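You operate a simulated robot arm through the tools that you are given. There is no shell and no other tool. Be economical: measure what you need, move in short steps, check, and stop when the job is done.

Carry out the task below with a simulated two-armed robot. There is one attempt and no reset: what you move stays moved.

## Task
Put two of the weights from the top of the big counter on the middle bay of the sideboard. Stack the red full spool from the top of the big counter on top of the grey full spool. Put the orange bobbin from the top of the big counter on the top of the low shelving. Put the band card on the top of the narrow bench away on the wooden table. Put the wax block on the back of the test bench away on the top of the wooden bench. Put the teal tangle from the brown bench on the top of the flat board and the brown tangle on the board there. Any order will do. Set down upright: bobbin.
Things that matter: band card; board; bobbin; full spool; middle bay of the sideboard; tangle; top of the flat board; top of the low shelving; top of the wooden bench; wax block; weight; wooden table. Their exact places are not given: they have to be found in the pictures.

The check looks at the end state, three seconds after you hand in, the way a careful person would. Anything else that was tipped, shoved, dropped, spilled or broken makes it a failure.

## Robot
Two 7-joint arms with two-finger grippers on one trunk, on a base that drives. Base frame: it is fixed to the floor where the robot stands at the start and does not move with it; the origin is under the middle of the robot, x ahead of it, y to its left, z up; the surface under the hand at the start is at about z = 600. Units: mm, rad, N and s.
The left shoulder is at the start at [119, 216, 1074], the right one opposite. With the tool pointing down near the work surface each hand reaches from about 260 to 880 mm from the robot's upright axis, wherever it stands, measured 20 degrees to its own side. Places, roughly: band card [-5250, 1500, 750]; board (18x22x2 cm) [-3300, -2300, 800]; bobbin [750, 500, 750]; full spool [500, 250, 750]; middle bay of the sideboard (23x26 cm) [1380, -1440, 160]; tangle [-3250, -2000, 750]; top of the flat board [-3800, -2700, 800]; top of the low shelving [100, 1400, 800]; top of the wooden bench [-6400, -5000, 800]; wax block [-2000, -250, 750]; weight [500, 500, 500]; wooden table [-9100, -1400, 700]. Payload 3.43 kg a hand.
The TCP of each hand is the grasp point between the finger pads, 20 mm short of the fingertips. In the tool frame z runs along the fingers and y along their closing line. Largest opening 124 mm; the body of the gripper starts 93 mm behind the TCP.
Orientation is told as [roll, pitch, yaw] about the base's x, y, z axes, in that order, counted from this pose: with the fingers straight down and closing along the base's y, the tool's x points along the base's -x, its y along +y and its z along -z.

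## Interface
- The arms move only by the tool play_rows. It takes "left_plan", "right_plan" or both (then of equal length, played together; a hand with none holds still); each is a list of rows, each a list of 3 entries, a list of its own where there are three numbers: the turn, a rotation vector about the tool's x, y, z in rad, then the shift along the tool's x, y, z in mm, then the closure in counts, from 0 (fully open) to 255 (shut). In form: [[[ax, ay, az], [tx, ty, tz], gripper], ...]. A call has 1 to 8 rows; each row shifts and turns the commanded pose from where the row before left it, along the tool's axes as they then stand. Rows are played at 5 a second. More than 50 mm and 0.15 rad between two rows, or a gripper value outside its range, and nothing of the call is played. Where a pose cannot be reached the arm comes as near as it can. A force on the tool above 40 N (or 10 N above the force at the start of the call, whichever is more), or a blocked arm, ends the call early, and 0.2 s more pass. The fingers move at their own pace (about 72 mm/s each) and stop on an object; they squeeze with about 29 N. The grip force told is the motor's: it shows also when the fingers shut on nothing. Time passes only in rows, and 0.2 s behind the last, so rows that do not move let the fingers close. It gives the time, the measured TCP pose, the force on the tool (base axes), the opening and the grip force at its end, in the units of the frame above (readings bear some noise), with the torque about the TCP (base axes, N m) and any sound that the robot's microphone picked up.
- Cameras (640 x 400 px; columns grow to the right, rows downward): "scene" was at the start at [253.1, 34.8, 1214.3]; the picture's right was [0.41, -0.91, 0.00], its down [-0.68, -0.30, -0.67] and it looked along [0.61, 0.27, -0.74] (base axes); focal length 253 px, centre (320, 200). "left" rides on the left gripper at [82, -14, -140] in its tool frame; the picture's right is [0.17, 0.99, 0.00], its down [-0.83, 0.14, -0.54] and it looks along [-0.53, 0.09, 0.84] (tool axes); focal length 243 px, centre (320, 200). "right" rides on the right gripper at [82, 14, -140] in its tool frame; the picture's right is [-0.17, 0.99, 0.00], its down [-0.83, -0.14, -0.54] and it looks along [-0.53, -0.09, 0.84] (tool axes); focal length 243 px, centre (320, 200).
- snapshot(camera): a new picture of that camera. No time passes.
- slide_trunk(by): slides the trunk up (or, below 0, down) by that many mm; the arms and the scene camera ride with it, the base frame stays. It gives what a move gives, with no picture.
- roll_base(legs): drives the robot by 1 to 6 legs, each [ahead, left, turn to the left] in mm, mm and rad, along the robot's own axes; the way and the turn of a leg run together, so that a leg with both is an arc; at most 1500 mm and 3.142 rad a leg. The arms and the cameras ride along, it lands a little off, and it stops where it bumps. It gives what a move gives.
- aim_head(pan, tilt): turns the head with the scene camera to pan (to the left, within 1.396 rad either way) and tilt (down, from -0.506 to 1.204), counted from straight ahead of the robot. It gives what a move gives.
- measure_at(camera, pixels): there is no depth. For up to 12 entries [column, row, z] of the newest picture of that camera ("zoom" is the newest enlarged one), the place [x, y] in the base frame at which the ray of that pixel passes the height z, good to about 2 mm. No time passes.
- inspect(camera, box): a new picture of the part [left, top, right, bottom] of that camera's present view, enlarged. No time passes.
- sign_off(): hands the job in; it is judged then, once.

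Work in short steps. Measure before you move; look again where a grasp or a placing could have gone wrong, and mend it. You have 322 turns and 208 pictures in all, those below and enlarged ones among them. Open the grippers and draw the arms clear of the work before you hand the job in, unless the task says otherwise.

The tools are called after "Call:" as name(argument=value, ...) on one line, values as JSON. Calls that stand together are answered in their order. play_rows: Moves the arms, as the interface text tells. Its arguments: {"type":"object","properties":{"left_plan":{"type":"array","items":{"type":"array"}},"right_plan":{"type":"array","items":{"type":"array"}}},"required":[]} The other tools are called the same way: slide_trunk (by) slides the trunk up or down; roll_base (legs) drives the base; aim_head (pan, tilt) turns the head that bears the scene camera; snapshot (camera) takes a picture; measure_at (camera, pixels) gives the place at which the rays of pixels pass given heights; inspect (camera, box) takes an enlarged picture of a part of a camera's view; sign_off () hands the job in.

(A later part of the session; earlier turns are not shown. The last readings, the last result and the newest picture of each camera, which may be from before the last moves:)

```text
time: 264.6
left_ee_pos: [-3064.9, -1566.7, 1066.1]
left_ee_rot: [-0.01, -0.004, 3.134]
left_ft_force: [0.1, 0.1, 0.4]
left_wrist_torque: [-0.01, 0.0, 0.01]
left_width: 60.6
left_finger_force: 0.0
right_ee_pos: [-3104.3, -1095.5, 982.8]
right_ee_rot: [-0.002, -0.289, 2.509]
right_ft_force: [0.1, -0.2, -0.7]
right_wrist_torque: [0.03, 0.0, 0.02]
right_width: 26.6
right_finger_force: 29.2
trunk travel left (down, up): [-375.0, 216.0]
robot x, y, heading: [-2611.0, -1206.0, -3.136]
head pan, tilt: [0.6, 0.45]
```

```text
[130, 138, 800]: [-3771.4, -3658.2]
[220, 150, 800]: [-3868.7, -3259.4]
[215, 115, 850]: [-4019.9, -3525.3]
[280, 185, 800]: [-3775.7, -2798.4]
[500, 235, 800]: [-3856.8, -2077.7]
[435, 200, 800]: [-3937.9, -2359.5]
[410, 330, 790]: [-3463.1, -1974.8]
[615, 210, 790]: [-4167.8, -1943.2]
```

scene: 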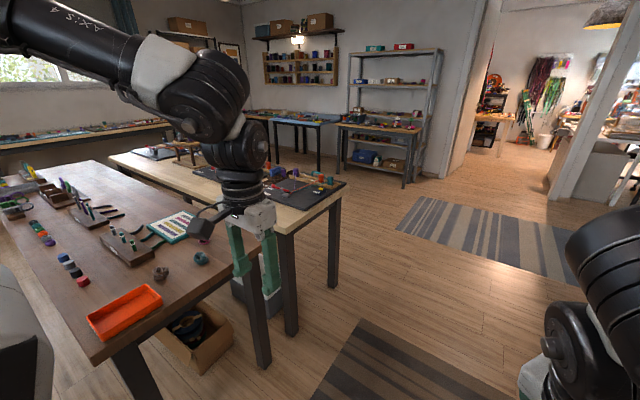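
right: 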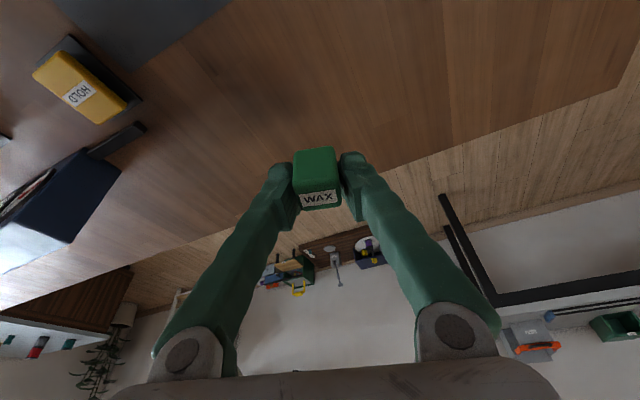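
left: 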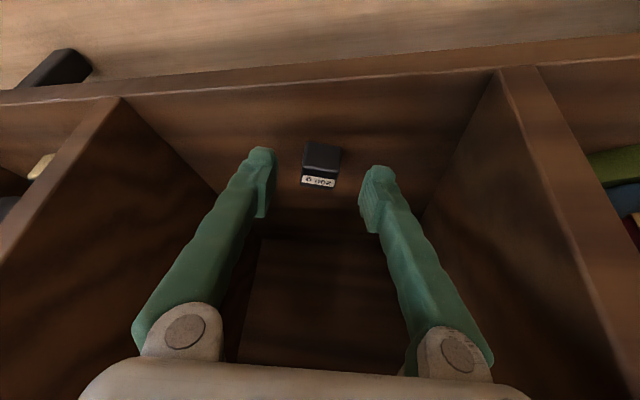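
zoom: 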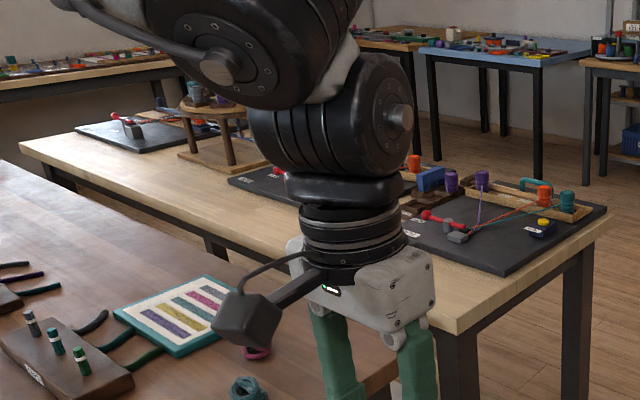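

The flat board must be the dark mat near (−3790,−2750) on the light bench. Check floor clutter in front of the brown bench before approaching.

Call:
measure_at(camera="scene", pixels=[[200, 374, 0], [233, 330, 0], [262, 322, 0], [292, 333, 0], [335, 287, 0], [445, 375, 0]])

Call:
roll_base(legs=[[500, 0, 0], [0, 0, 1.57]])

Call:
aim_head(pan=0.0, tilt=0.7)

Call:
snapshot(camera="scene")

```text
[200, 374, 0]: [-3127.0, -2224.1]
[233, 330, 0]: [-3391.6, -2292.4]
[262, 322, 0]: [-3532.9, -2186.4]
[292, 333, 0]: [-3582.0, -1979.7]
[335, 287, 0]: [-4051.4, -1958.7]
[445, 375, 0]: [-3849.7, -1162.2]
```

```text
time: 273.3
left_ee_pos: [-2748.7, -1662.5, 1067.2]
left_ee_rot: [-0.011, -0.005, -1.595]
left_ft_force: [-0.9, -1.1, -0.3]
left_wrist_torque: [0.0, 0.0, -0.02]
left_width: 60.7
left_finger_force: 0.0
right_ee_pos: [-3219.3, -1693.9, 982.7]
right_ee_rot: [-0.002, -0.288, -2.221]
right_ft_force: [-0.3, -0.4, 0.6]
right_wrist_torque: [-0.02, 0.0, -0.03]
right_width: 26.2
right_finger_force: 29.7
trunk travel left (down, up): [-375.0, 216.0]
robot x, y, heading: [-3101.4, -1200.0, -1.583]
head pan, tilt: [0.6, 0.45]
```

```text
time: 274.3
left_ee_pos: [-2748.0, -1662.8, 1066.1]
left_ee_rot: [-0.01, -0.002, -1.594]
left_ft_force: [-0.1, 0.4, -0.5]
left_wrist_torque: [-0.02, -0.04, -0.01]
left_width: 60.7
left_finger_force: 0.0
right_ee_pos: [-3219.2, -1694.2, 982.7]
right_ee_rot: [-0.002, -0.287, -2.222]
right_ft_force: [-1.0, 0.1, 0.3]
right_wrist_torque: [0.03, 0.02, 0.0]
right_width: 26.3
right_finger_force: 28.7
trunk travel left (down, up): [-375.0, 216.0]
robot x, y, heading: [-3098.6, -1203.0, -1.59]
head pan, tilt: [0.0, 0.7]
```

```text
105 pictures are left
```

scene: 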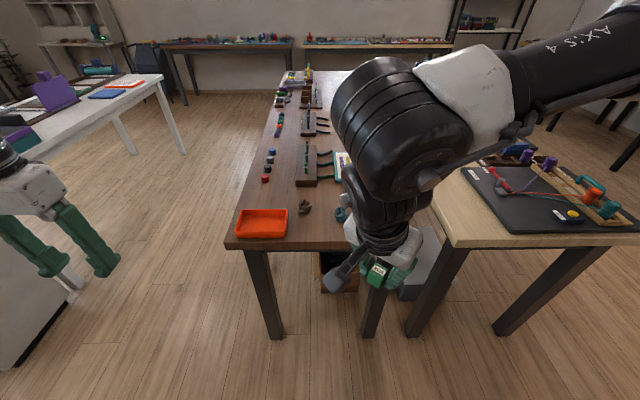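

Approach the brown bench: base to about (−3330,−1620).

Call:
roll_base(legs=[[0, -222, 0], [420, 0, 0.015]])

Call:
snapshot(camera="left")

```text
time: 280.6
left_ee_pos: [-2969.6, -2080.4, 1066.7]
left_ee_rot: [-0.01, -0.005, -1.583]
left_ft_force: [0.1, -0.2, -0.6]
left_wrist_torque: [0.0, 0.01, 0.0]
left_width: 60.6
left_finger_force: 0.0
right_ee_pos: [-3441.1, -2117.2, 982.2]
right_ee_rot: [0.0, -0.287, -2.209]
right_ft_force: [-0.7, 0.5, -0.3]
right_wrist_torque: [0.03, 0.03, 0.0]
right_width: 26.7
right_finger_force: 29.2
trunk travel left (down, up): [-375.0, 216.0]
robot x, y, heading: [-3330.5, -1623.0, -1.577]
head pan, tilt: [0.0, 0.7]
```

```text
104 pictures are left
```

left: 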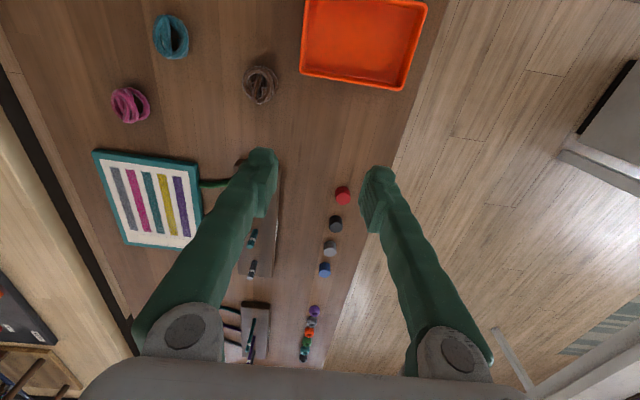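

Measure brown tangle (260,86), teal (171,37) and the board's corners.

Call:
measure_at(camera="left", pixels=[[260, 86, 800], [171, 38, 800], [94, 150, 810], [201, 161, 810], [185, 248, 810], [127, 243, 810], [260, 86, 820], [301, 70, 790], [155, 198, 815], [437, 10, 790]])

Call:
inspect(camera="left", box=[80, 0, 300, 260])

```text
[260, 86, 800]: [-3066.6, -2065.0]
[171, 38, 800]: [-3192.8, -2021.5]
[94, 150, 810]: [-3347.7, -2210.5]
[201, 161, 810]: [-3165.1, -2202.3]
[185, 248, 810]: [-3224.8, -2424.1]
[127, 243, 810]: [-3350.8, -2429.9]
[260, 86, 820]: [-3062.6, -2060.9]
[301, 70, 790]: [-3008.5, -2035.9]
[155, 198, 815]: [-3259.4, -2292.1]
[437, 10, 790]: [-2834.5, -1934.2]
```

```text
1.54 times, centred on (190, 130) of left
```

zoom: 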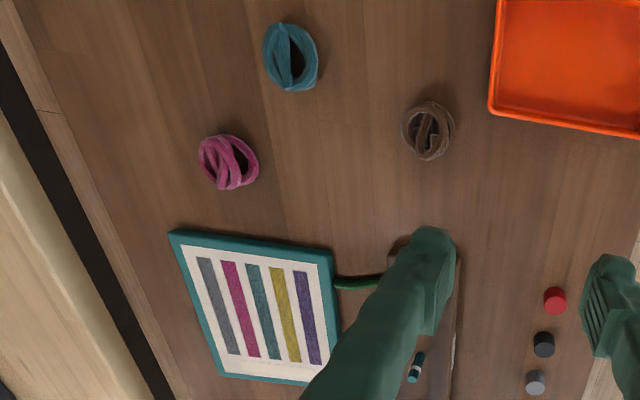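

Board centre ≈(−3257,−2316), 183×221. Move the left hand above the brown tangle (−3066,−2066) with open fingers.

Call:
play_rows(left_plan=[[[0, 0, 0], [5, -32, 20], 60], [[0, 0, 0], [5, -32, 20], 40], [[0, 0, 0], [4, -33, 20], 40], [[0, 0, 0], [0, 0, 45], 40], [[0, 0, 0], [0, 0, 45], 40], [[0, 0, 0], [0, 0, 20], 40], [[0, 0, 0], [0, 0, 0], 40]])

Call:
snapshot(camera="left")

```text
time: 282.2
left_ee_pos: [-3036.6, -2070.9, 915.3]
left_ee_rot: [-0.011, -0.004, -1.583]
left_ft_force: [-0.5, -0.6, -0.4]
left_wrist_torque: [0.01, 0.01, -0.01]
left_width: 104.6
left_finger_force: 0.1
left hand out of reach, approached as far as the arm can: row 3
right_ee_pos: [-3440.8, -2117.8, 982.9]
right_ee_rot: [-0.001, -0.287, -2.211]
right_ft_force: [-0.5, 0.0, -0.5]
right_wrist_torque: [-0.05, 0.03, 0.04]
right_width: 26.6
right_finger_force: 28.9
trunk travel left (down, up): [-375.0, 216.0]
robot x, y, heading: [-3326.8, -1621.5, -1.576]
head pan, tilt: [0.0, 0.7]
```

```text
102 pictures are left
```

left: 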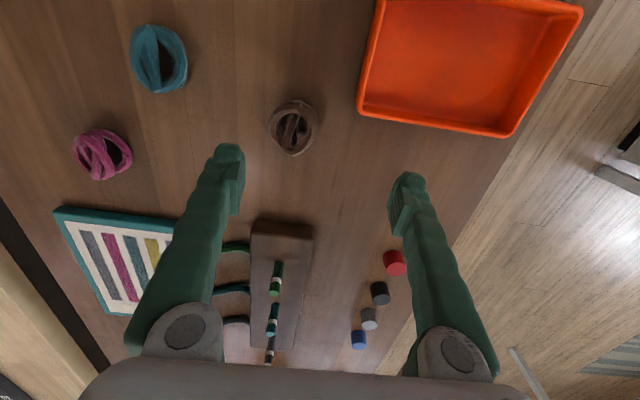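

Inner limit again; measure brown (293,128), then strafe the base 35 mm right.

Call:
measure_at(camera="left", pixels=[[293, 128, 800], [293, 128, 810], [269, 128, 805], [317, 126, 805], [291, 100, 805], [293, 155, 805]])

Call:
roll_base(legs=[[0, -45, 0]])

```text
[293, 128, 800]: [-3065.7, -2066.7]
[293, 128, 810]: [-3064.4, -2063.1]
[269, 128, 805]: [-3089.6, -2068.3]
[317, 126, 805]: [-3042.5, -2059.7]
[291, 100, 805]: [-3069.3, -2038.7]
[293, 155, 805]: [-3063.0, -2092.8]
```

```text
time: 283.5
left_ee_pos: [-3081.1, -2071.1, 915.9]
left_ee_rot: [-0.011, -0.003, -1.584]
left_ft_force: [0.0, -0.3, -0.2]
left_wrist_torque: [0.02, -0.04, 0.0]
left_width: 104.6
left_finger_force: 0.1
right_ee_pos: [-3486.0, -2117.4, 983.0]
right_ee_rot: [-0.002, -0.288, -2.208]
right_ft_force: [-0.8, 1.0, 0.0]
right_wrist_torque: [-0.01, 0.0, -0.01]
right_width: 26.5
right_finger_force: 29.0
trunk travel left (down, up): [-375.0, 216.0]
robot x, y, heading: [-3377.3, -1622.7, -1.574]
head pan, tilt: [0.0, 0.7]
```

Centre over brown and descend to TCP≈830, then feel for the bench.

Call:
play_rows(left_plan=[[[0, 0, 0], [6, 16, 0], 40], [[0, 0, 0], [0, 0, 40], 40], [[0, 0, 0], [0, 0, 40], 40], [[0, 0, 0], [0, 0, 0], 40]])

Call:
play_rows(left_plan=[[[0, 0, 0], [0, 0, 5], 40], [[0, 0, 0], [0, 0, 5], 40], [[0, 0, 0], [0, 0, 4], 40], [[0, 0, 0], [0, 0, 3], 40], [[0, 0, 0], [0, 0, 3], 40]])

Call:
snapshot(camera="left")

```text
time: 284.5
left_ee_pos: [-3067.6, -2066.7, 834.4]
left_ee_rot: [-0.011, -0.007, -1.583]
left_ft_force: [0.1, -0.2, 0.4]
left_wrist_torque: [0.03, -0.04, -0.01]
left_width: 104.3
left_finger_force: 0.0
right_ee_pos: [-3485.7, -2116.6, 983.2]
right_ee_rot: [0.0, -0.289, -2.209]
right_ft_force: [0.5, -0.6, -0.7]
right_wrist_torque: [-0.02, -0.03, 0.0]
right_width: 26.7
right_finger_force: 29.0
trunk travel left (down, up): [-375.0, 216.0]
robot x, y, heading: [-3374.0, -1624.3, -1.574]
head pan, tilt: [0.0, 0.7]
```

```text
time: 285.7
left_ee_pos: [-3067.9, -2064.8, 818.5]
left_ee_rot: [-0.009, -0.008, -1.586]
left_ft_force: [-0.9, 2.9, 30.1]
left_wrist_torque: [0.14, -1.79, 0.2]
left_width: 106.8
left_finger_force: 1.7
right_ee_pos: [-3489.2, -2114.9, 983.8]
right_ee_rot: [0.001, -0.288, -2.211]
right_ft_force: [0.3, 0.1, -0.6]
right_wrist_torque: [0.04, 0.02, 0.02]
right_width: 26.5
right_finger_force: 28.8
trunk travel left (down, up): [-375.0, 216.0]
robot x, y, heading: [-3374.1, -1621.1, -1.577]
head pan, tilt: [0.0, 0.7]
```

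```text
101 pictures are left
```

left: 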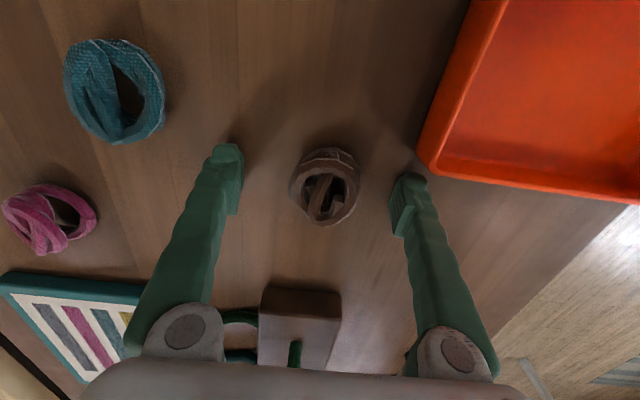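

Likely one finger touched the bench (≈797) first. Lift 4 mm and close.

Call:
play_rows(left_plan=[[[0, 0, 0], [0, 0, -4], 40], [[0, 0, 0], [0, 0, 0], 110], [[0, 0, 0], [0, 0, 0], 180], [[0, 0, 0], [0, 0, 0], 255], [[0, 0, 0], [0, 0, 0], 255], [[0, 0, 0], [0, 0, 0], 255]])

Call:
snapshot(camera="left")

```text
time: 286.7
left_ee_pos: [-3061.1, -2064.1, 819.6]
left_ee_rot: [0.001, -0.001, -1.581]
left_ft_force: [2.9, 4.4, 10.5]
left_wrist_torque: [0.14, 0.23, -0.09]
left_width: 47.6
left_finger_force: 27.8
right_ee_pos: [-3486.7, -2116.5, 982.1]
right_ee_rot: [0.001, -0.287, -2.209]
right_ft_force: [-0.6, -0.9, 0.2]
right_wrist_torque: [0.01, -0.03, -0.02]
right_width: 26.6
right_finger_force: 29.1
trunk travel left (down, up): [-375.0, 216.0]
robot x, y, heading: [-3373.4, -1621.5, -1.574]
head pan, tilt: [0.0, 0.7]
stopped in row 5 (left hand): the force on the tool passed its limit at 53 N (the readings are from after the stop); the commanded pose is now the measured one
```

```text
100 pictures are left
```

left: 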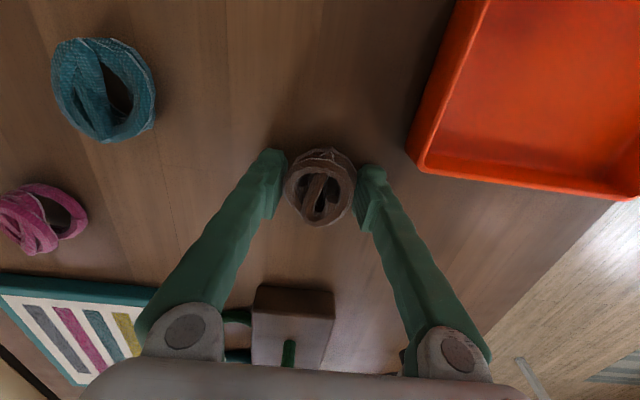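

Gripped at 47.6 mm. Lift gently and check.

Call:
play_rows(left_plan=[[[0, 0, 0], [0, 0, -5], 255], [[0, 0, 0], [0, 0, -15], 255], [[0, 0, 0], [0, 0, -30], 255], [[0, 0, 0], [0, 0, -40], 255], [[0, 0, 0], [0, 0, 0], 255]])

Call:
snapshot(camera="left")

```text
time: 287.9
left_ee_pos: [-3061.5, -2066.1, 910.7]
left_ee_rot: [0.0, -0.004, -1.582]
left_ft_force: [-0.5, 0.5, 0.0]
left_wrist_torque: [-0.02, -0.03, -0.06]
left_width: 46.7
left_finger_force: 28.7
right_ee_pos: [-3485.2, -2118.9, 982.3]
right_ee_rot: [-0.001, -0.287, -2.209]
right_ft_force: [0.5, 0.2, 0.1]
right_wrist_torque: [-0.02, 0.05, 0.0]
right_width: 26.4
right_finger_force: 29.3
trunk travel left (down, up): [-375.0, 216.0]
robot x, y, heading: [-3375.9, -1622.3, -1.57]
head pan, tilt: [0.0, 0.7]
```

```text
99 pictures are left
```

left: 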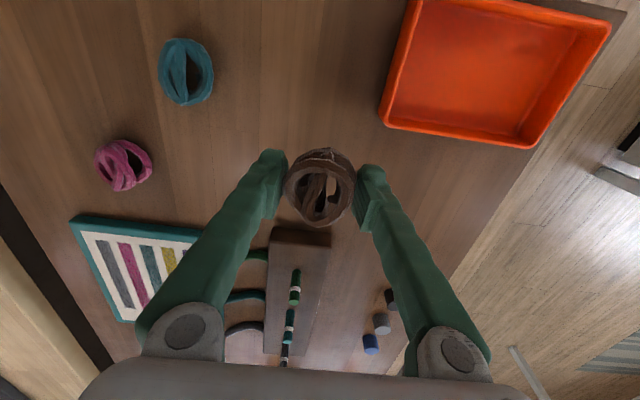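

Held. Strafe right 210 mm, then extend toward the board centre.

Call:
roll_base(legs=[[0, -210, 0]])

Call:
play_rows(left_plan=[[[0, 0, 0], [-42, 0, 0], 255], [[0, 0, 0], [-42, 0, 0], 255], [[0, 0, 0], [-42, 0, 0], 255], [[0, 0, 0], [-42, 0, 0], 255], [[0, 0, 0], [-42, 0, 0], 255], [[0, 0, 0], [-40, 0, 0], 255], [[0, 0, 0], [0, 0, 0], 255]])

Call:
snapshot(camera="left")

```text
time: 291.3
left_ee_pos: [-3268.1, -2065.2, 910.2]
left_ee_rot: [-0.001, -0.003, -1.581]
left_ft_force: [-0.6, 0.0, 0.0]
left_wrist_torque: [0.01, -0.02, 0.0]
left_width: 46.6
left_finger_force: 28.6
right_ee_pos: [-3691.9, -2116.8, 982.9]
right_ee_rot: [-0.003, -0.288, -2.211]
right_ft_force: [0.2, 0.8, -0.7]
right_wrist_torque: [-0.02, -0.01, 0.03]
right_width: 26.2
right_finger_force: 28.7
trunk travel left (down, up): [-375.0, 216.0]
robot x, y, heading: [-3583.4, -1624.3, -1.577]
head pan, tilt: [0.0, 0.7]
```

```text
time: 292.9
left_ee_pos: [-3255.7, -2289.8, 909.9]
left_ee_rot: [-0.002, -0.008, -1.583]
left_ft_force: [0.4, -0.6, -0.9]
left_wrist_torque: [0.0, 0.0, 0.01]
left_width: 46.6
left_finger_force: 28.9
left hand out of reach, approached as far as the arm can: row 6
right_ee_pos: [-3692.8, -2116.4, 981.4]
right_ee_rot: [0.0, -0.287, -2.211]
right_ft_force: [-1.2, 0.2, -0.3]
right_wrist_torque: [-0.03, 0.01, 0.02]
right_width: 26.5
right_finger_force: 28.8
trunk travel left (down, up): [-375.0, 216.0]
robot x, y, heading: [-3583.9, -1623.4, -1.571]
head pan, tilt: [0.0, 0.7]
```

```text
98 pictures are left
```

left: 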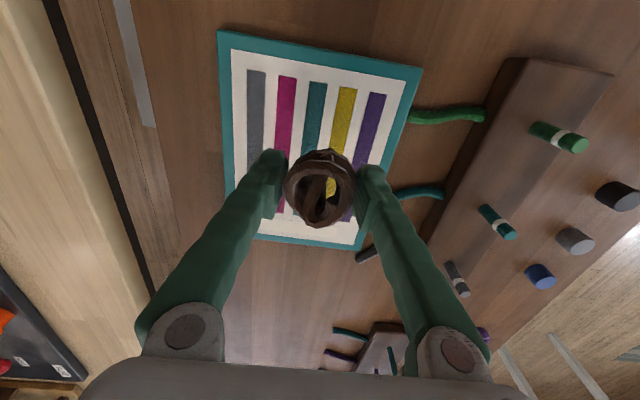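

TCP (−3256,−2290) is within the board. Descend to ~843, extending slightly, then feel for contact.

Call:
play_rows(left_plan=[[[0, 0, 0], [0, 0, 35], 255], [[0, 0, 0], [-12, 0, 20], 255], [[0, 0, 0], [-8, 0, 8], 255], [[0, 0, 0], [0, 0, 0], 255]])

Call:
play_rows(left_plan=[[[0, 0, 0], [0, 0, 3], 255], [[0, 0, 0], [0, 0, 3], 255], [[0, 0, 0], [0, 0, 2], 255], [[0, 0, 0], [0, 0, 0], 255]])

Call:
snapshot(camera="left")

```text
time: 293.9
left_ee_pos: [-3236.2, -2296.8, 859.7]
left_ee_rot: [0.0, -0.003, -1.583]
left_ft_force: [0.1, 0.1, 0.1]
left_wrist_torque: [0.01, -0.03, -0.01]
left_width: 46.6
left_finger_force: 28.5
left hand out of reach, approached as far as the arm can: row 2, 3
right_ee_pos: [-3692.1, -2117.1, 981.7]
right_ee_rot: [-0.002, -0.286, -2.209]
right_ft_force: [-0.5, 0.0, -0.5]
right_wrist_torque: [0.02, 0.0, 0.0]
right_width: 26.3
right_finger_force: 29.1
trunk travel left (down, up): [-375.0, 216.0]
robot x, y, heading: [-3583.4, -1622.5, -1.575]
head pan, tilt: [0.0, 0.7]
```

```text
time: 294.9
left_ee_pos: [-3237.2, -2297.4, 850.6]
left_ee_rot: [-0.001, -0.002, -1.58]
left_ft_force: [0.1, -0.4, 0.7]
left_wrist_torque: [0.03, 0.01, -0.02]
left_width: 46.4
left_finger_force: 29.4
right_ee_pos: [-3692.1, -2117.7, 981.8]
right_ee_rot: [0.0, -0.287, -2.209]
right_ft_force: [-0.1, -0.6, -0.3]
right_wrist_torque: [0.01, -0.01, 0.0]
right_width: 26.6
right_finger_force: 29.1
trunk travel left (down, up): [-375.0, 216.0]
robot x, y, heading: [-3578.9, -1620.2, -1.572]
head pan, tilt: [0.0, 0.7]
```

```text
97 pictures are left
```

left: 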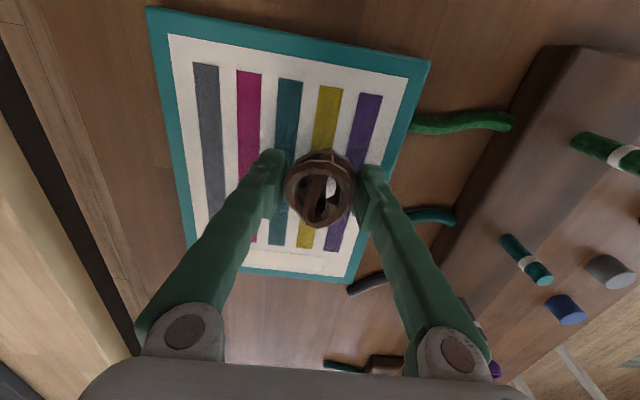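

Over the board; continue down to contact.

Call:
play_rows(left_plan=[[[0, 0, 0], [0, 0, 3], 255], [[0, 0, 0], [0, 0, 3], 255], [[0, 0, 0], [0, 0, 2], 255], [[0, 0, 0], [0, 0, 2], 255], [[0, 0, 0], [0, 0, 0], 255]])

```text
time: 296.1
left_ee_pos: [-3235.8, -2295.4, 841.0]
left_ee_rot: [0.0, -0.002, -1.581]
left_ft_force: [0.8, -0.7, -0.1]
left_wrist_torque: [0.01, 0.0, -0.01]
left_width: 46.2
left_finger_force: 29.4
right_ee_pos: [-3692.4, -2117.3, 981.2]
right_ee_rot: [-0.001, -0.288, -2.209]
right_ft_force: [0.2, 0.5, -0.7]
right_wrist_torque: [0.01, 0.01, 0.02]
right_width: 26.4
right_finger_force: 28.8
trunk travel left (down, up): [-375.0, 216.0]
robot x, y, heading: [-3582.2, -1627.1, -1.576]
head pan, tilt: [0.0, 0.7]
```

Call:
play_rows(left_plan=[[[0, 0, 0], [0, 0, 2], 255], [[0, 0, 0], [0, 0, 1], 255], [[0, 0, 0], [0, 0, 1], 255], [[0, 0, 0], [0, 0, 0], 255]])

```text
time: 297.1
left_ee_pos: [-3237.4, -2296.4, 838.0]
left_ee_rot: [0.0, -0.005, -1.581]
left_ft_force: [0.1, 0.1, 0.0]
left_wrist_torque: [-0.03, 0.02, 0.04]
left_width: 46.4
left_finger_force: 29.0
right_ee_pos: [-3692.9, -2117.2, 982.7]
right_ee_rot: [-0.001, -0.288, -2.21]
right_ft_force: [-0.2, -0.2, -0.3]
right_wrist_torque: [0.0, -0.01, 0.0]
right_width: 26.6
right_finger_force: 29.6
trunk travel left (down, up): [-375.0, 216.0]
robot x, y, heading: [-3583.6, -1625.3, -1.576]
head pan, tilt: [0.0, 0.7]
```

Still free; continue in small steps (I forgot to note: no contact force yet at TCP 838).

Call:
play_rows(left_plan=[[[0, 0, 0], [0, 0, 2], 255], [[0, 0, 0], [0, 0, 2], 255], [[0, 0, 0], [0, 0, 1], 255], [[0, 0, 0], [0, 0, 0], 255]])

Call:
inspect(camera="left", box=[220, 100, 420, 300])

```text
time: 298.1
left_ee_pos: [-3238.2, -2297.5, 834.8]
left_ee_rot: [0.001, -0.013, -1.582]
left_ft_force: [4.1, -3.5, 30.4]
left_wrist_torque: [0.09, 0.0, -0.39]
left_width: 46.5
left_finger_force: 29.8
right_ee_pos: [-3693.2, -2116.0, 984.4]
right_ee_rot: [0.002, -0.289, -2.209]
right_ft_force: [0.3, 0.3, -0.9]
right_wrist_torque: [-0.02, -0.01, 0.01]
right_width: 26.4
right_finger_force: 28.5
trunk travel left (down, up): [-375.0, 216.0]
robot x, y, heading: [-3581.0, -1623.7, -1.573]
head pan, tilt: [0.0, 0.7]
```

```text
2.00 times, centred on (320, 200) of left
```

zoom: 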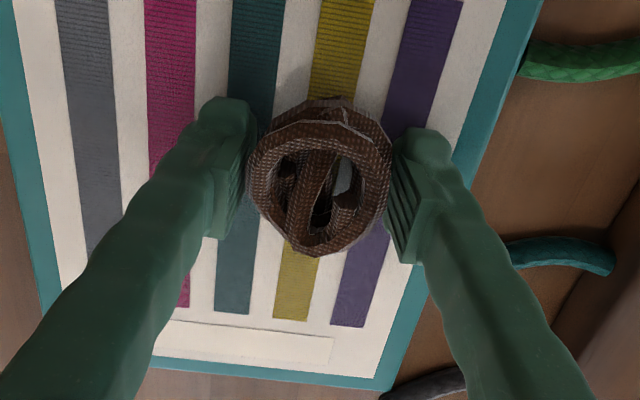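

Contact. Ease up 2 mm, open moderately, and lift away.

Call:
play_rows(left_plan=[[[0, 0, 0], [0, 0, -2], 255], [[0, 0, 0], [0, 0, 0], 130], [[0, 0, 0], [0, 0, 0], 90], [[0, 0, 0], [0, 0, 0], 90], [[0, 0, 0], [0, 0, -30], 90], [[0, 0, 0], [0, 0, -45], 90], [[0, 0, 0], [0, 0, -45], 90], [[0, 0, 0], [0, 0, 0], 90]])

Call:
snapshot(camera="left")

```text
time: 299.9
left_ee_pos: [-3235.6, -2295.9, 953.8]
left_ee_rot: [0.0, -0.006, -1.582]
left_ft_force: [0.2, -0.6, 0.1]
left_wrist_torque: [0.02, -0.03, -0.03]
left_width: 80.3
left_finger_force: 0.0
right_ee_pos: [-3691.9, -2117.1, 982.1]
right_ee_rot: [-0.001, -0.288, -2.212]
right_ft_force: [-0.2, -0.1, -0.4]
right_wrist_torque: [0.04, 0.01, 0.0]
right_width: 26.3
right_finger_force: 28.4
trunk travel left (down, up): [-375.0, 216.0]
robot x, y, heading: [-3583.9, -1622.5, -1.571]
head pan, tilt: [0.0, 0.7]
```

```text
95 pictures are left
```

left: 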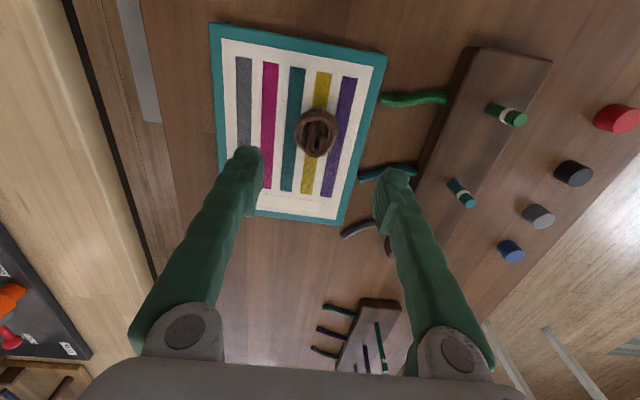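

Brown tangle sits on the board. Retract the left hand and strafe left 60 mm for the teal tangle (−3193,−2022).

Call:
play_rows(left_plan=[[[0, 0, 0], [45, 0, 0], 40], [[0, 0, 0], [45, 0, 0], 40], [[0, 0, 0], [45, 0, 0], 40], [[0, 0, 0], [45, 0, 0], 40], [[0, 0, 0], [45, 0, 0], 40], [[0, 0, 0], [45, 0, 0], 40], [[0, 0, 0], [0, -18, 40], 40], [[0, 0, 0], [0, 0, 0], 40]])

Call:
roll_base(legs=[[0, 60, 0]])

Call:
snapshot(camera="left")

```text
time: 301.7
left_ee_pos: [-3250.6, -2024.2, 912.2]
left_ee_rot: [0.001, -0.004, -1.58]
left_ft_force: [1.2, 0.1, 0.3]
left_wrist_torque: [0.0, 0.0, 0.01]
left_width: 104.5
left_finger_force: 0.0
right_ee_pos: [-3692.2, -2116.9, 982.6]
right_ee_rot: [-0.002, -0.288, -2.209]
right_ft_force: [-0.1, 0.5, 0.3]
right_wrist_torque: [-0.02, -0.01, -0.04]
right_width: 26.3
right_finger_force: 28.9
trunk travel left (down, up): [-375.0, 216.0]
robot x, y, heading: [-3581.3, -1622.9, -1.572]
head pan, tilt: [0.0, 0.7]
```

```text
time: 303.2
left_ee_pos: [-3190.3, -2025.9, 912.9]
left_ee_rot: [0.002, -0.004, -1.584]
left_ft_force: [1.4, -0.7, 0.0]
left_wrist_torque: [-0.02, 0.0, 0.01]
left_width: 104.5
left_finger_force: 0.1
right_ee_pos: [-3631.9, -2117.7, 982.6]
right_ee_rot: [0.0, -0.288, -2.209]
right_ft_force: [0.2, 0.8, -0.7]
right_wrist_torque: [-0.02, -0.01, 0.01]
right_width: 26.6
right_finger_force: 29.1
trunk travel left (down, up): [-375.0, 216.0]
robot x, y, heading: [-3521.2, -1624.7, -1.578]
head pan, tilt: [0.0, 0.7]
```

```text
94 pictures are left
```

left: 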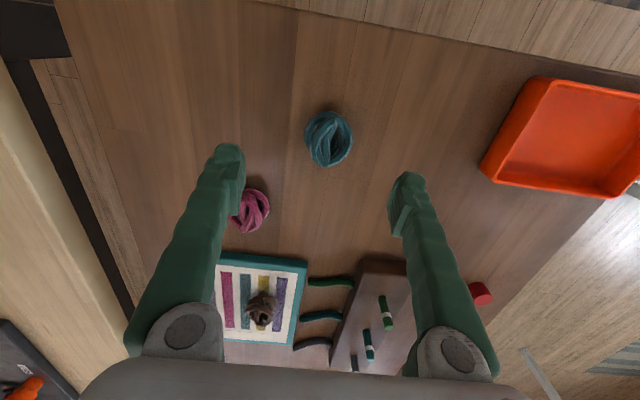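

Measure teal (328,139) and pink (250,210) extents.

Call:
measure_at(camera="left", pixels=[[328, 139, 812], [304, 141, 812], [353, 137, 812], [327, 110, 812], [328, 167, 812], [228, 215, 812], [270, 208, 812], [250, 188, 812]])

```text
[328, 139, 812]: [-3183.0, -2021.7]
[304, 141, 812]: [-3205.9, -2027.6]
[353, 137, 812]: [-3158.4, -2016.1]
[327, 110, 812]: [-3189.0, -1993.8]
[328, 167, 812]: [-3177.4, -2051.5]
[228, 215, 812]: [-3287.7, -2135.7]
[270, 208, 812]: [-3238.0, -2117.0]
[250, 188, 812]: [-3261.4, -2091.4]
```

Descend on teal to TCP≈821 and close.

Call:
play_rows(left_plan=[[[0, 0, 0], [4, 8, 0], 60], [[0, 0, 0], [0, 0, 45], 60], [[0, 0, 0], [0, 0, 46], 60], [[0, 0, 0], [0, 0, 0], 60], [[0, 0, 0], [0, 0, 0], 140], [[0, 0, 0], [0, 0, 0], 220], [[0, 0, 0], [0, 0, 0], 255], [[0, 0, 0], [0, 0, 0], 255]])

Call:
play_rows(left_plan=[[[0, 0, 0], [0, 0, 0], 255], [[0, 0, 0], [0, 0, -5], 255], [[0, 0, 0], [0, 0, -15], 255], [[0, 0, 0], [0, 0, -35], 255], [[0, 0, 0], [0, 0, -45], 255], [[0, 0, 0], [0, 0, -45], 255], [[0, 0, 0], [0, 0, 0], 255]])

Call:
snapshot(camera="left")

```text
time: 305.0
left_ee_pos: [-3185.4, -2023.7, 823.1]
left_ee_rot: [-0.001, -0.003, -1.583]
left_ft_force: [0.8, 0.0, -0.3]
left_wrist_torque: [-0.02, 0.0, -0.02]
left_width: 46.8
left_finger_force: 29.7
right_ee_pos: [-3631.6, -2117.0, 982.2]
right_ee_rot: [-0.001, -0.288, -2.209]
right_ft_force: [-0.3, 0.2, -0.2]
right_wrist_torque: [0.03, 0.0, 0.02]
right_width: 26.3
right_finger_force: 28.6
trunk travel left (down, up): [-375.0, 216.0]
robot x, y, heading: [-3522.5, -1625.0, -1.573]
head pan, tilt: [0.0, 0.7]
```

```text
time: 306.6
left_ee_pos: [-3181.9, -2023.0, 967.1]
left_ee_rot: [-0.001, -0.006, -1.582]
left_ft_force: [-0.2, 0.2, -0.4]
left_wrist_torque: [0.01, -0.02, -0.03]
left_width: 46.8
left_finger_force: 29.0
right_ee_pos: [-3632.7, -2118.6, 982.2]
right_ee_rot: [-0.004, -0.29, -2.209]
right_ft_force: [-0.6, 0.1, -0.6]
right_wrist_torque: [-0.03, -0.02, 0.01]
right_width: 26.5
right_finger_force: 29.0
trunk travel left (down, up): [-375.0, 216.0]
robot x, y, heading: [-3521.3, -1627.9, -1.575]
head pan, tilt: [0.0, 0.7]
```

```text
93 pictures are left
```

left: 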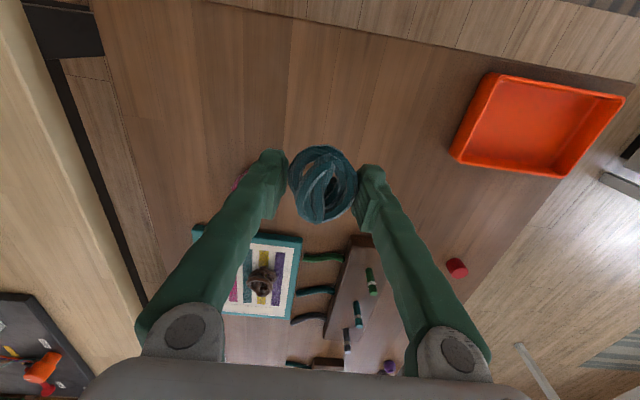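

Teal tangle held. Back off and move along −x to see the light bench from its other side.

Call:
roll_base(legs=[[-330, 0, 0], [0, -1000, 0]])

Call:
aim_head(pan=0.15, tilt=0.5)

Call:
snapshot(camera="scene")

```text
time: 322.4
left_ee_pos: [-4188.7, -1678.8, 966.3]
left_ee_rot: [0.0, -0.002, -1.595]
left_ft_force: [0.6, 0.4, -0.8]
left_wrist_torque: [-0.03, -0.02, -0.02]
left_width: 46.4
left_finger_force: 29.2
right_ee_pos: [-4640.2, -1767.4, 981.2]
right_ee_rot: [-0.002, -0.288, -2.223]
right_ft_force: [0.2, 0.1, -0.5]
right_wrist_torque: [0.02, 0.02, 0.0]
right_width: 26.4
right_finger_force: 28.7
trunk travel left (down, up): [-375.0, 216.0]
robot x, y, heading: [-4525.6, -1273.1, -1.589]
head pan, tilt: [0.0, 0.7]
```

```text
time: 323.2
left_ee_pos: [-4187.9, -1679.5, 967.3]
left_ee_rot: [0.0, -0.004, -1.595]
left_ft_force: [0.3, 0.4, -0.6]
left_wrist_torque: [-0.03, -0.04, -0.01]
left_width: 46.5
left_finger_force: 29.2
right_ee_pos: [-4639.3, -1767.9, 982.9]
right_ee_rot: [-0.002, -0.288, -2.224]
right_ft_force: [-1.0, 0.3, -0.7]
right_wrist_torque: [0.01, -0.01, 0.0]
right_width: 26.4
right_finger_force: 29.4
trunk travel left (down, up): [-375.0, 216.0]
robot x, y, heading: [-4520.7, -1279.9, -1.587]
head pan, tilt: [0.15, 0.499]
```

```text
92 pictures are left
```

scene: 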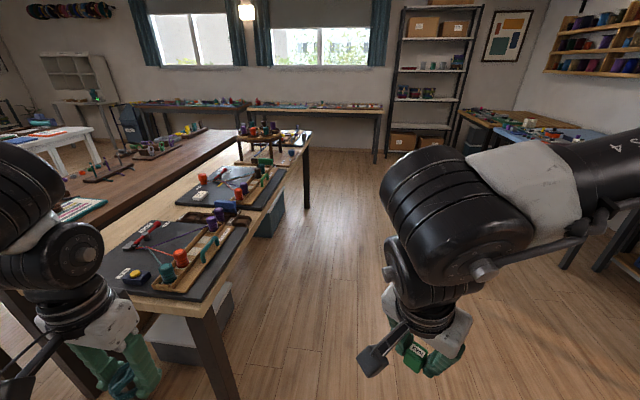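

Inspect the two dark boards on the light bench.

Call:
inspect(camera="scene", box=[90, 110, 320, 310])

Call:
measure_at(camera="zoom", pixels=[[180, 268, 810], [450, 280, 810], [245, 255, 810], [535, 160, 810], [470, 210, 810], [270, 200, 810], [330, 130, 810], [320, 200, 810]])

```text
2.00 times, centred on (205, 210) of scene
```

zoom: 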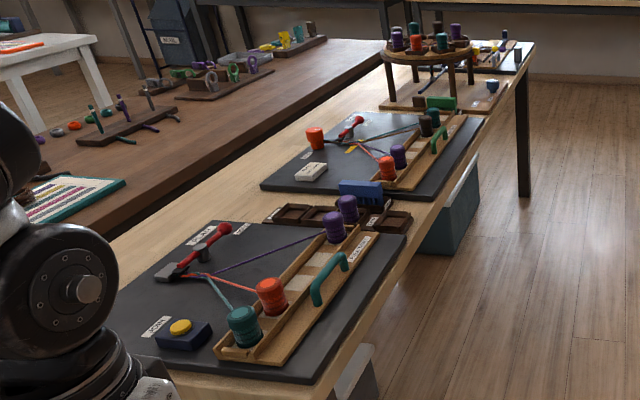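

```text
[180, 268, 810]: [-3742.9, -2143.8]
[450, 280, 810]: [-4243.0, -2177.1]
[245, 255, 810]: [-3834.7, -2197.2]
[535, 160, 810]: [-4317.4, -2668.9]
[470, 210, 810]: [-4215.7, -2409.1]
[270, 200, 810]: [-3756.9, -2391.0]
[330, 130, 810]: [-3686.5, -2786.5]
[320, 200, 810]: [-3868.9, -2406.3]
```

The second dark board, y≈−2450…−2850, is the flat board. Drive down the free side of the bench (ahead 1150) and look at it from closer.

Call:
roll_base(legs=[[1150, 0, 0.01]])

Call:
aim_head(pan=1.0, tilt=0.6)

Call:
snapshot(camera="scene")

Call:
snapshot(camera="left")

```text
time: 330.5
left_ee_pos: [-4215.0, -2848.0, 966.4]
left_ee_rot: [0.0, -0.004, -1.603]
left_ft_force: [-0.1, -0.8, -0.2]
left_wrist_torque: [0.01, -0.01, -0.04]
left_width: 46.3
left_finger_force: 28.8
right_ee_pos: [-4665.4, -2933.7, 982.1]
right_ee_rot: [-0.001, -0.287, -2.231]
right_ft_force: [0.5, -0.2, -0.2]
right_wrist_torque: [0.0, 0.01, -0.01]
right_width: 26.4
right_finger_force: 28.6
trunk travel left (down, up): [-375.0, 216.0]
robot x, y, heading: [-4549.2, -2440.7, -1.594]
head pan, tilt: [0.15, 0.499]
```

```text
time: 331.7
left_ee_pos: [-4214.2, -2849.0, 966.1]
left_ee_rot: [0.0, -0.004, -1.602]
left_ft_force: [0.0, -0.4, -0.9]
left_wrist_torque: [0.01, 0.01, -0.01]
left_width: 46.5
left_finger_force: 29.2
right_ee_pos: [-4667.9, -2935.1, 983.1]
right_ee_rot: [-0.002, -0.287, -2.229]
right_ft_force: [-0.7, 0.1, -1.4]
right_wrist_torque: [0.03, 0.0, 0.0]
right_width: 26.7
right_finger_force: 29.4
trunk travel left (down, up): [-375.0, 216.0]
robot x, y, heading: [-4545.4, -2446.4, -1.596]
head pan, tilt: [1.0, 0.6]
```

```text
90 pictures are left
```

scene: 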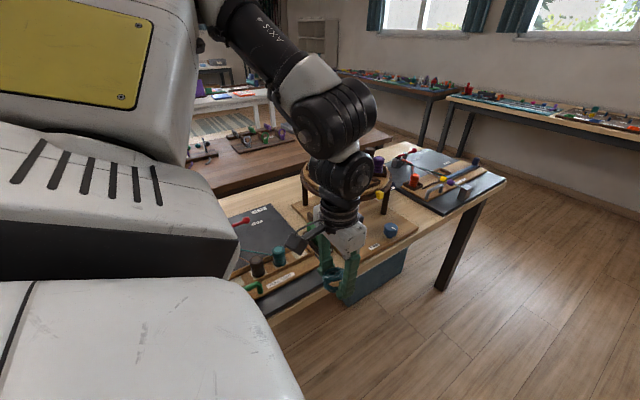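

```text
89 pictures are left
```

left: 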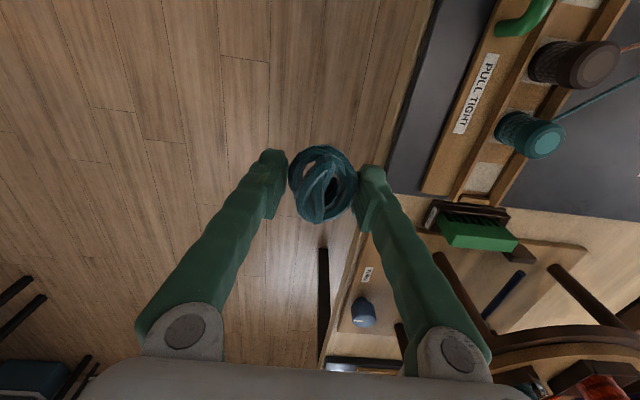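

Raise the trunk 100, turn to face the bench (heading 0), then strafe right.

Call:
slide_trunk(by=100)

Call:
roll_base(legs=[[0, 0, 1.59], [0, -300, 0]])

Call:
aim_head(pan=0.1, tilt=0.85)

Call:
snapshot(camera="scene")

Call:
snapshot(camera="left")

```text
time: 333.0
left_ee_pos: [-4215.2, -2850.4, 1066.3]
left_ee_rot: [0.001, -0.001, -1.603]
left_ft_force: [0.4, -0.4, -0.5]
left_wrist_torque: [0.0, 0.02, 0.01]
left_width: 46.6
left_finger_force: 29.0
right_ee_pos: [-4667.7, -2934.4, 1082.1]
right_ee_rot: [-0.002, -0.286, -2.229]
right_ft_force: [-0.1, -0.4, -1.1]
right_wrist_torque: [0.02, 0.01, -0.01]
right_width: 26.2
right_finger_force: 29.0
trunk travel left (down, up): [-475.0, 116.0]
robot x, y, heading: [-4546.0, -2446.6, -1.599]
head pan, tilt: [1.0, 0.6]
```

```text
time: 342.9
left_ee_pos: [-4150.5, -2412.2, 1066.8]
left_ee_rot: [0.001, -0.004, -0.022]
left_ft_force: [0.4, -0.1, -0.8]
left_wrist_torque: [-0.04, 0.0, 0.01]
left_width: 46.6
left_finger_force: 29.3
right_ee_pos: [-4061.2, -2862.4, 1082.0]
right_ee_rot: [-0.002, -0.288, -0.652]
right_ft_force: [-1.0, 0.9, -0.7]
right_wrist_torque: [-0.02, -0.04, -0.02]
right_width: 26.5
right_finger_force: 29.2
trunk travel left (down, up): [-475.0, 116.0]
robot x, y, heading: [-4552.3, -2747.0, -0.014]
head pan, tilt: [1.0, 0.6]
```

```text
time: 344.1
left_ee_pos: [-4150.2, -2411.3, 1066.7]
left_ee_rot: [0.001, -0.005, -0.023]
left_ft_force: [0.2, -0.1, 0.1]
left_wrist_torque: [-0.01, 0.02, -0.03]
left_width: 46.4
left_finger_force: 28.6
right_ee_pos: [-4060.6, -2861.9, 1082.7]
right_ee_rot: [-0.003, -0.289, -0.651]
right_ft_force: [0.5, -1.0, 0.4]
right_wrist_torque: [0.03, -0.01, 0.02]
right_width: 26.7
right_finger_force: 28.8
trunk travel left (down, up): [-475.0, 116.0]
robot x, y, heading: [-4559.4, -2744.2, -0.017]
head pan, tilt: [0.099, 0.85]
```

```text
88 pictures are left
```

scene: 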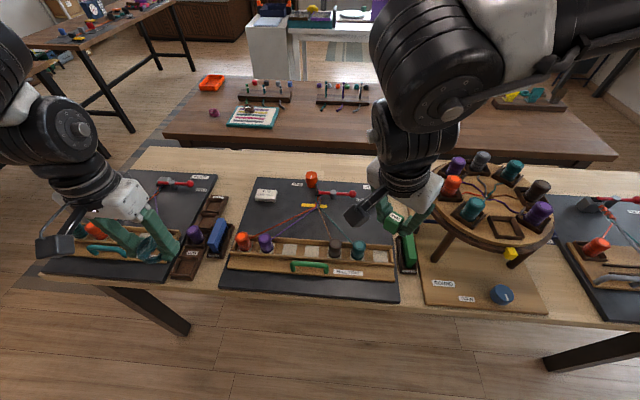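

```text
87 pictures are left
```

left: 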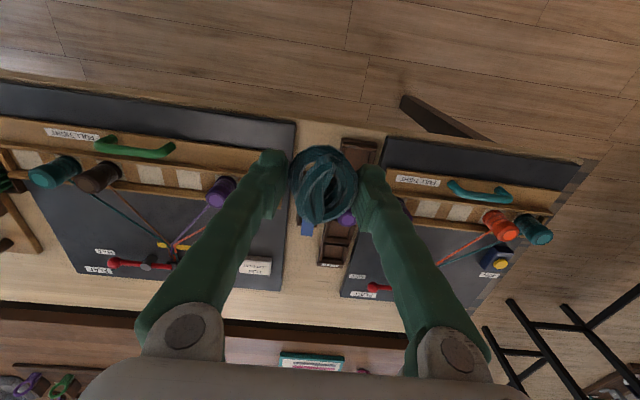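

Inspect the flat board for a free area.

Call:
inspect(camera="scene", box=[210, 165, 420, 305])

Call:
measure_at(camera="scene", pixels=[[219, 291, 810], [399, 301, 810], [257, 179, 810], [370, 186, 810], [313, 235, 810], [255, 225, 810], [345, 215, 810], [375, 225, 810], [267, 195, 820], [313, 208, 815]])

```text
2.86 times, centred on (315, 235) of scene
```

zoom: 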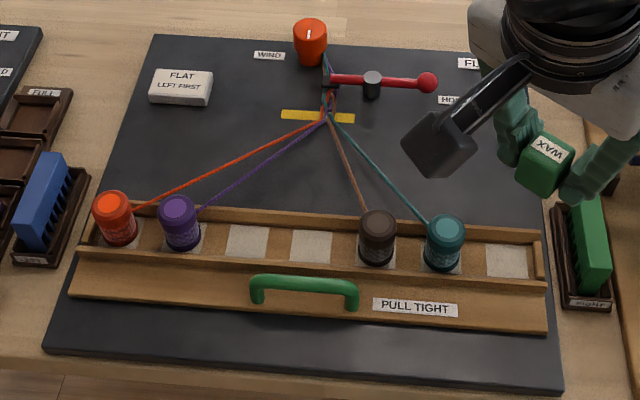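

```text
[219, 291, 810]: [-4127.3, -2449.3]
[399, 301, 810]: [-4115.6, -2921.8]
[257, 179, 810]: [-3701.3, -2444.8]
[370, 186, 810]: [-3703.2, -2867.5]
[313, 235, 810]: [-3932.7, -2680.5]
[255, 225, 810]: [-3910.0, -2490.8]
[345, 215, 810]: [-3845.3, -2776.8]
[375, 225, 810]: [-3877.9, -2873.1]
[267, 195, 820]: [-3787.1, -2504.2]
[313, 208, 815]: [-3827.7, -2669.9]
```

Free area: left part of the plate around (−3865,−2530), between the FLAT block and the orange string. Measure precisely.

Call:
measure_at(camera="scene", pixels=[[268, 215, 815], [253, 197, 815], [282, 201, 815], [262, 233, 830], [280, 219, 830], [300, 212, 830], [253, 212, 815]])

Call:
roll_base(legs=[[0, -115, 0.015]])

Call:
play_rows(left_plan=[[[0, 0, 0], [-40, 0, 10], 255], [[0, 0, 0], [-40, 0, 10], 255], [[0, 0, 0], [-40, 0, 15], 255], [[0, 0, 0], [-40, 0, 15], 255], [[0, 0, 0], [-40, 0, 15], 255], [[0, 0, 0], [-40, 0, 15], 255], [[0, 0, 0], [-30, 0, 15], 255], [[0, 0, 0], [0, 0, 0], 255]])

Call:
snapshot(camera="left")

```text
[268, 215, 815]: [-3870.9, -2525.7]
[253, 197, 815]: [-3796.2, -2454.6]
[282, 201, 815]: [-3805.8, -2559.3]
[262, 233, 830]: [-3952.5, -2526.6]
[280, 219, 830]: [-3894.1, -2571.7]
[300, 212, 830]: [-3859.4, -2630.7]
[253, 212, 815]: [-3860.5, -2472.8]
```

```text
time: 346.3
left_ee_pos: [-4156.7, -2518.4, 1066.2]
left_ee_rot: [0.001, -0.003, -0.006]
left_ft_force: [0.3, -1.0, -0.5]
left_wrist_torque: [0.0, -0.01, 0.01]
left_width: 46.6
left_finger_force: 28.6
right_ee_pos: [-4059.8, -2968.3, 1082.7]
right_ee_rot: [-0.003, -0.286, -0.635]
right_ft_force: [0.1, 0.5, -0.8]
right_wrist_torque: [-0.02, 0.03, 0.04]
right_width: 26.2
right_finger_force: 29.0
trunk travel left (down, up): [-475.0, 116.0]
robot x, y, heading: [-4553.9, -2858.1, 0.005]
head pan, tilt: [0.099, 0.85]
```

```text
time: 348.1
left_ee_pos: [-3898.4, -2510.0, 976.4]
left_ee_rot: [0.001, -0.005, -0.005]
left_ft_force: [-0.9, -0.1, 0.8]
left_wrist_torque: [0.02, 0.0, 0.01]
left_width: 46.4
left_finger_force: 29.2
left hand out of reach, approached as far as the arm can: row 7
right_ee_pos: [-4061.8, -2969.9, 1083.0]
right_ee_rot: [0.001, -0.289, -0.634]
right_ft_force: [0.3, -0.4, -0.5]
right_wrist_torque: [0.02, -0.03, 0.0]
right_width: 26.5
right_finger_force: 29.1
trunk travel left (down, up): [-475.0, 116.0]
robot x, y, heading: [-4553.1, -2861.4, -0.002]
head pan, tilt: [0.099, 0.85]
```

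```text
85 pictures are left
```

left: 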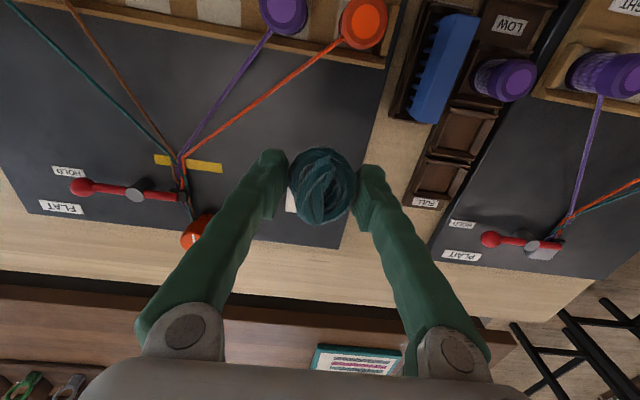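

"FLAT" label confirms the board. Move to (−3867,−2515) while descending to TCP≈880, then look.

Call:
play_rows(left_plan=[[[0, 0, 0], [0, -5, 45], 255], [[0, 0, 0], [-16, 0, 30], 255], [[0, 0, 0], [-16, 0, 20], 255], [[0, 0, 0], [0, 0, 0], 255]])

Call:
snapshot(camera="left")

```text
time: 349.1
left_ee_pos: [-3900.0, -2502.6, 948.0]
left_ee_rot: [-0.001, -0.004, -0.007]
left_ft_force: [0.6, -0.1, -0.9]
left_wrist_torque: [0.01, 0.02, 0.01]
left_width: 46.3
left_finger_force: 28.9
left hand out of reach, approached as far as the arm can: row 1, 2, 3
right_ee_pos: [-4058.7, -2969.4, 1083.1]
right_ee_rot: [-0.001, -0.287, -0.634]
right_ft_force: [0.1, 0.0, -0.1]
right_wrist_torque: [0.01, -0.02, 0.0]
right_width: 26.1
right_finger_force: 29.3
trunk travel left (down, up): [-475.0, 116.0]
robot x, y, heading: [-4552.6, -2861.2, 0.002]
head pan, tilt: [0.099, 0.85]
```

```text
84 pictures are left
```

left: 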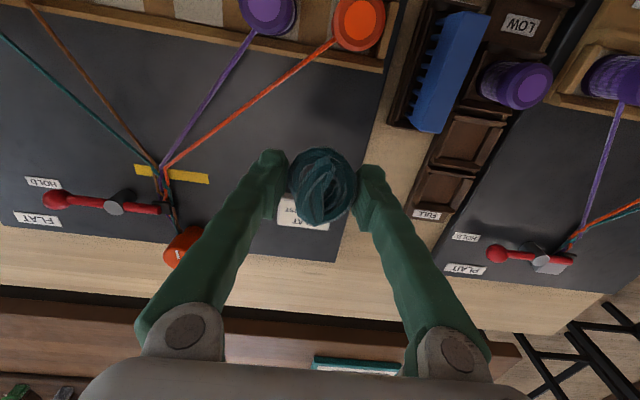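

Use the base: forward 33 mm, right 12 mm.

Call:
roll_base(legs=[[33, -12, 0]])

Call:
play_rows(left_plan=[[[0, 0, 0], [0, 0, 35], 255], [[0, 0, 0], [0, 0, 30], 255], [[0, 0, 0], [0, 0, 20], 255], [[0, 0, 0], [0, 0, 0], 255]])

Call:
snapshot(camera="left")

```text
time: 350.0
left_ee_pos: [-3871.4, -2514.3, 950.8]
left_ee_rot: [0.001, -0.007, -0.006]
left_ft_force: [-0.7, -0.1, 0.6]
left_wrist_torque: [-0.08, -0.07, 0.0]
left_width: 46.6
left_finger_force: 29.4
right_ee_pos: [-4031.4, -2978.5, 1084.6]
right_ee_rot: [0.001, -0.292, -0.633]
right_ft_force: [-0.6, -0.2, 1.0]
right_wrist_torque: [-0.01, -0.06, -0.02]
right_width: 26.6
right_finger_force: 29.1
trunk travel left (down, up): [-475.0, 116.0]
robot x, y, heading: [-4522.7, -2874.2, -0.0]
head pan, tilt: [0.099, 0.85]
```

```text
time: 351.0
left_ee_pos: [-3880.1, -2509.3, 867.7]
left_ee_rot: [-0.001, -0.007, -0.005]
left_ft_force: [-0.1, 0.0, -1.4]
left_wrist_torque: [0.04, 0.01, 0.02]
left_width: 46.5
left_finger_force: 28.8
left hand out of reach, approached as far as the arm can: row 2, 3
right_ee_pos: [-4028.3, -2980.2, 1082.3]
right_ee_rot: [0.001, -0.29, -0.633]
right_ft_force: [0.0, -0.1, -0.3]
right_wrist_torque: [-0.01, -0.03, -0.03]
right_width: 26.6
right_finger_force: 29.1
trunk travel left (down, up): [-475.0, 116.0]
robot x, y, heading: [-4520.3, -2870.8, -0.002]
head pan, tilt: [0.099, 0.85]
```

```text
83 pictures are left
```

left: 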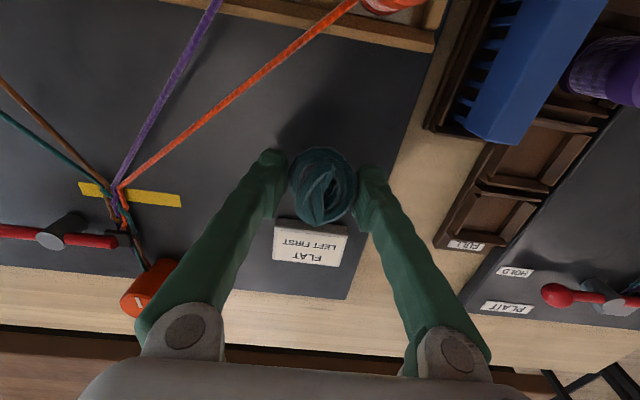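

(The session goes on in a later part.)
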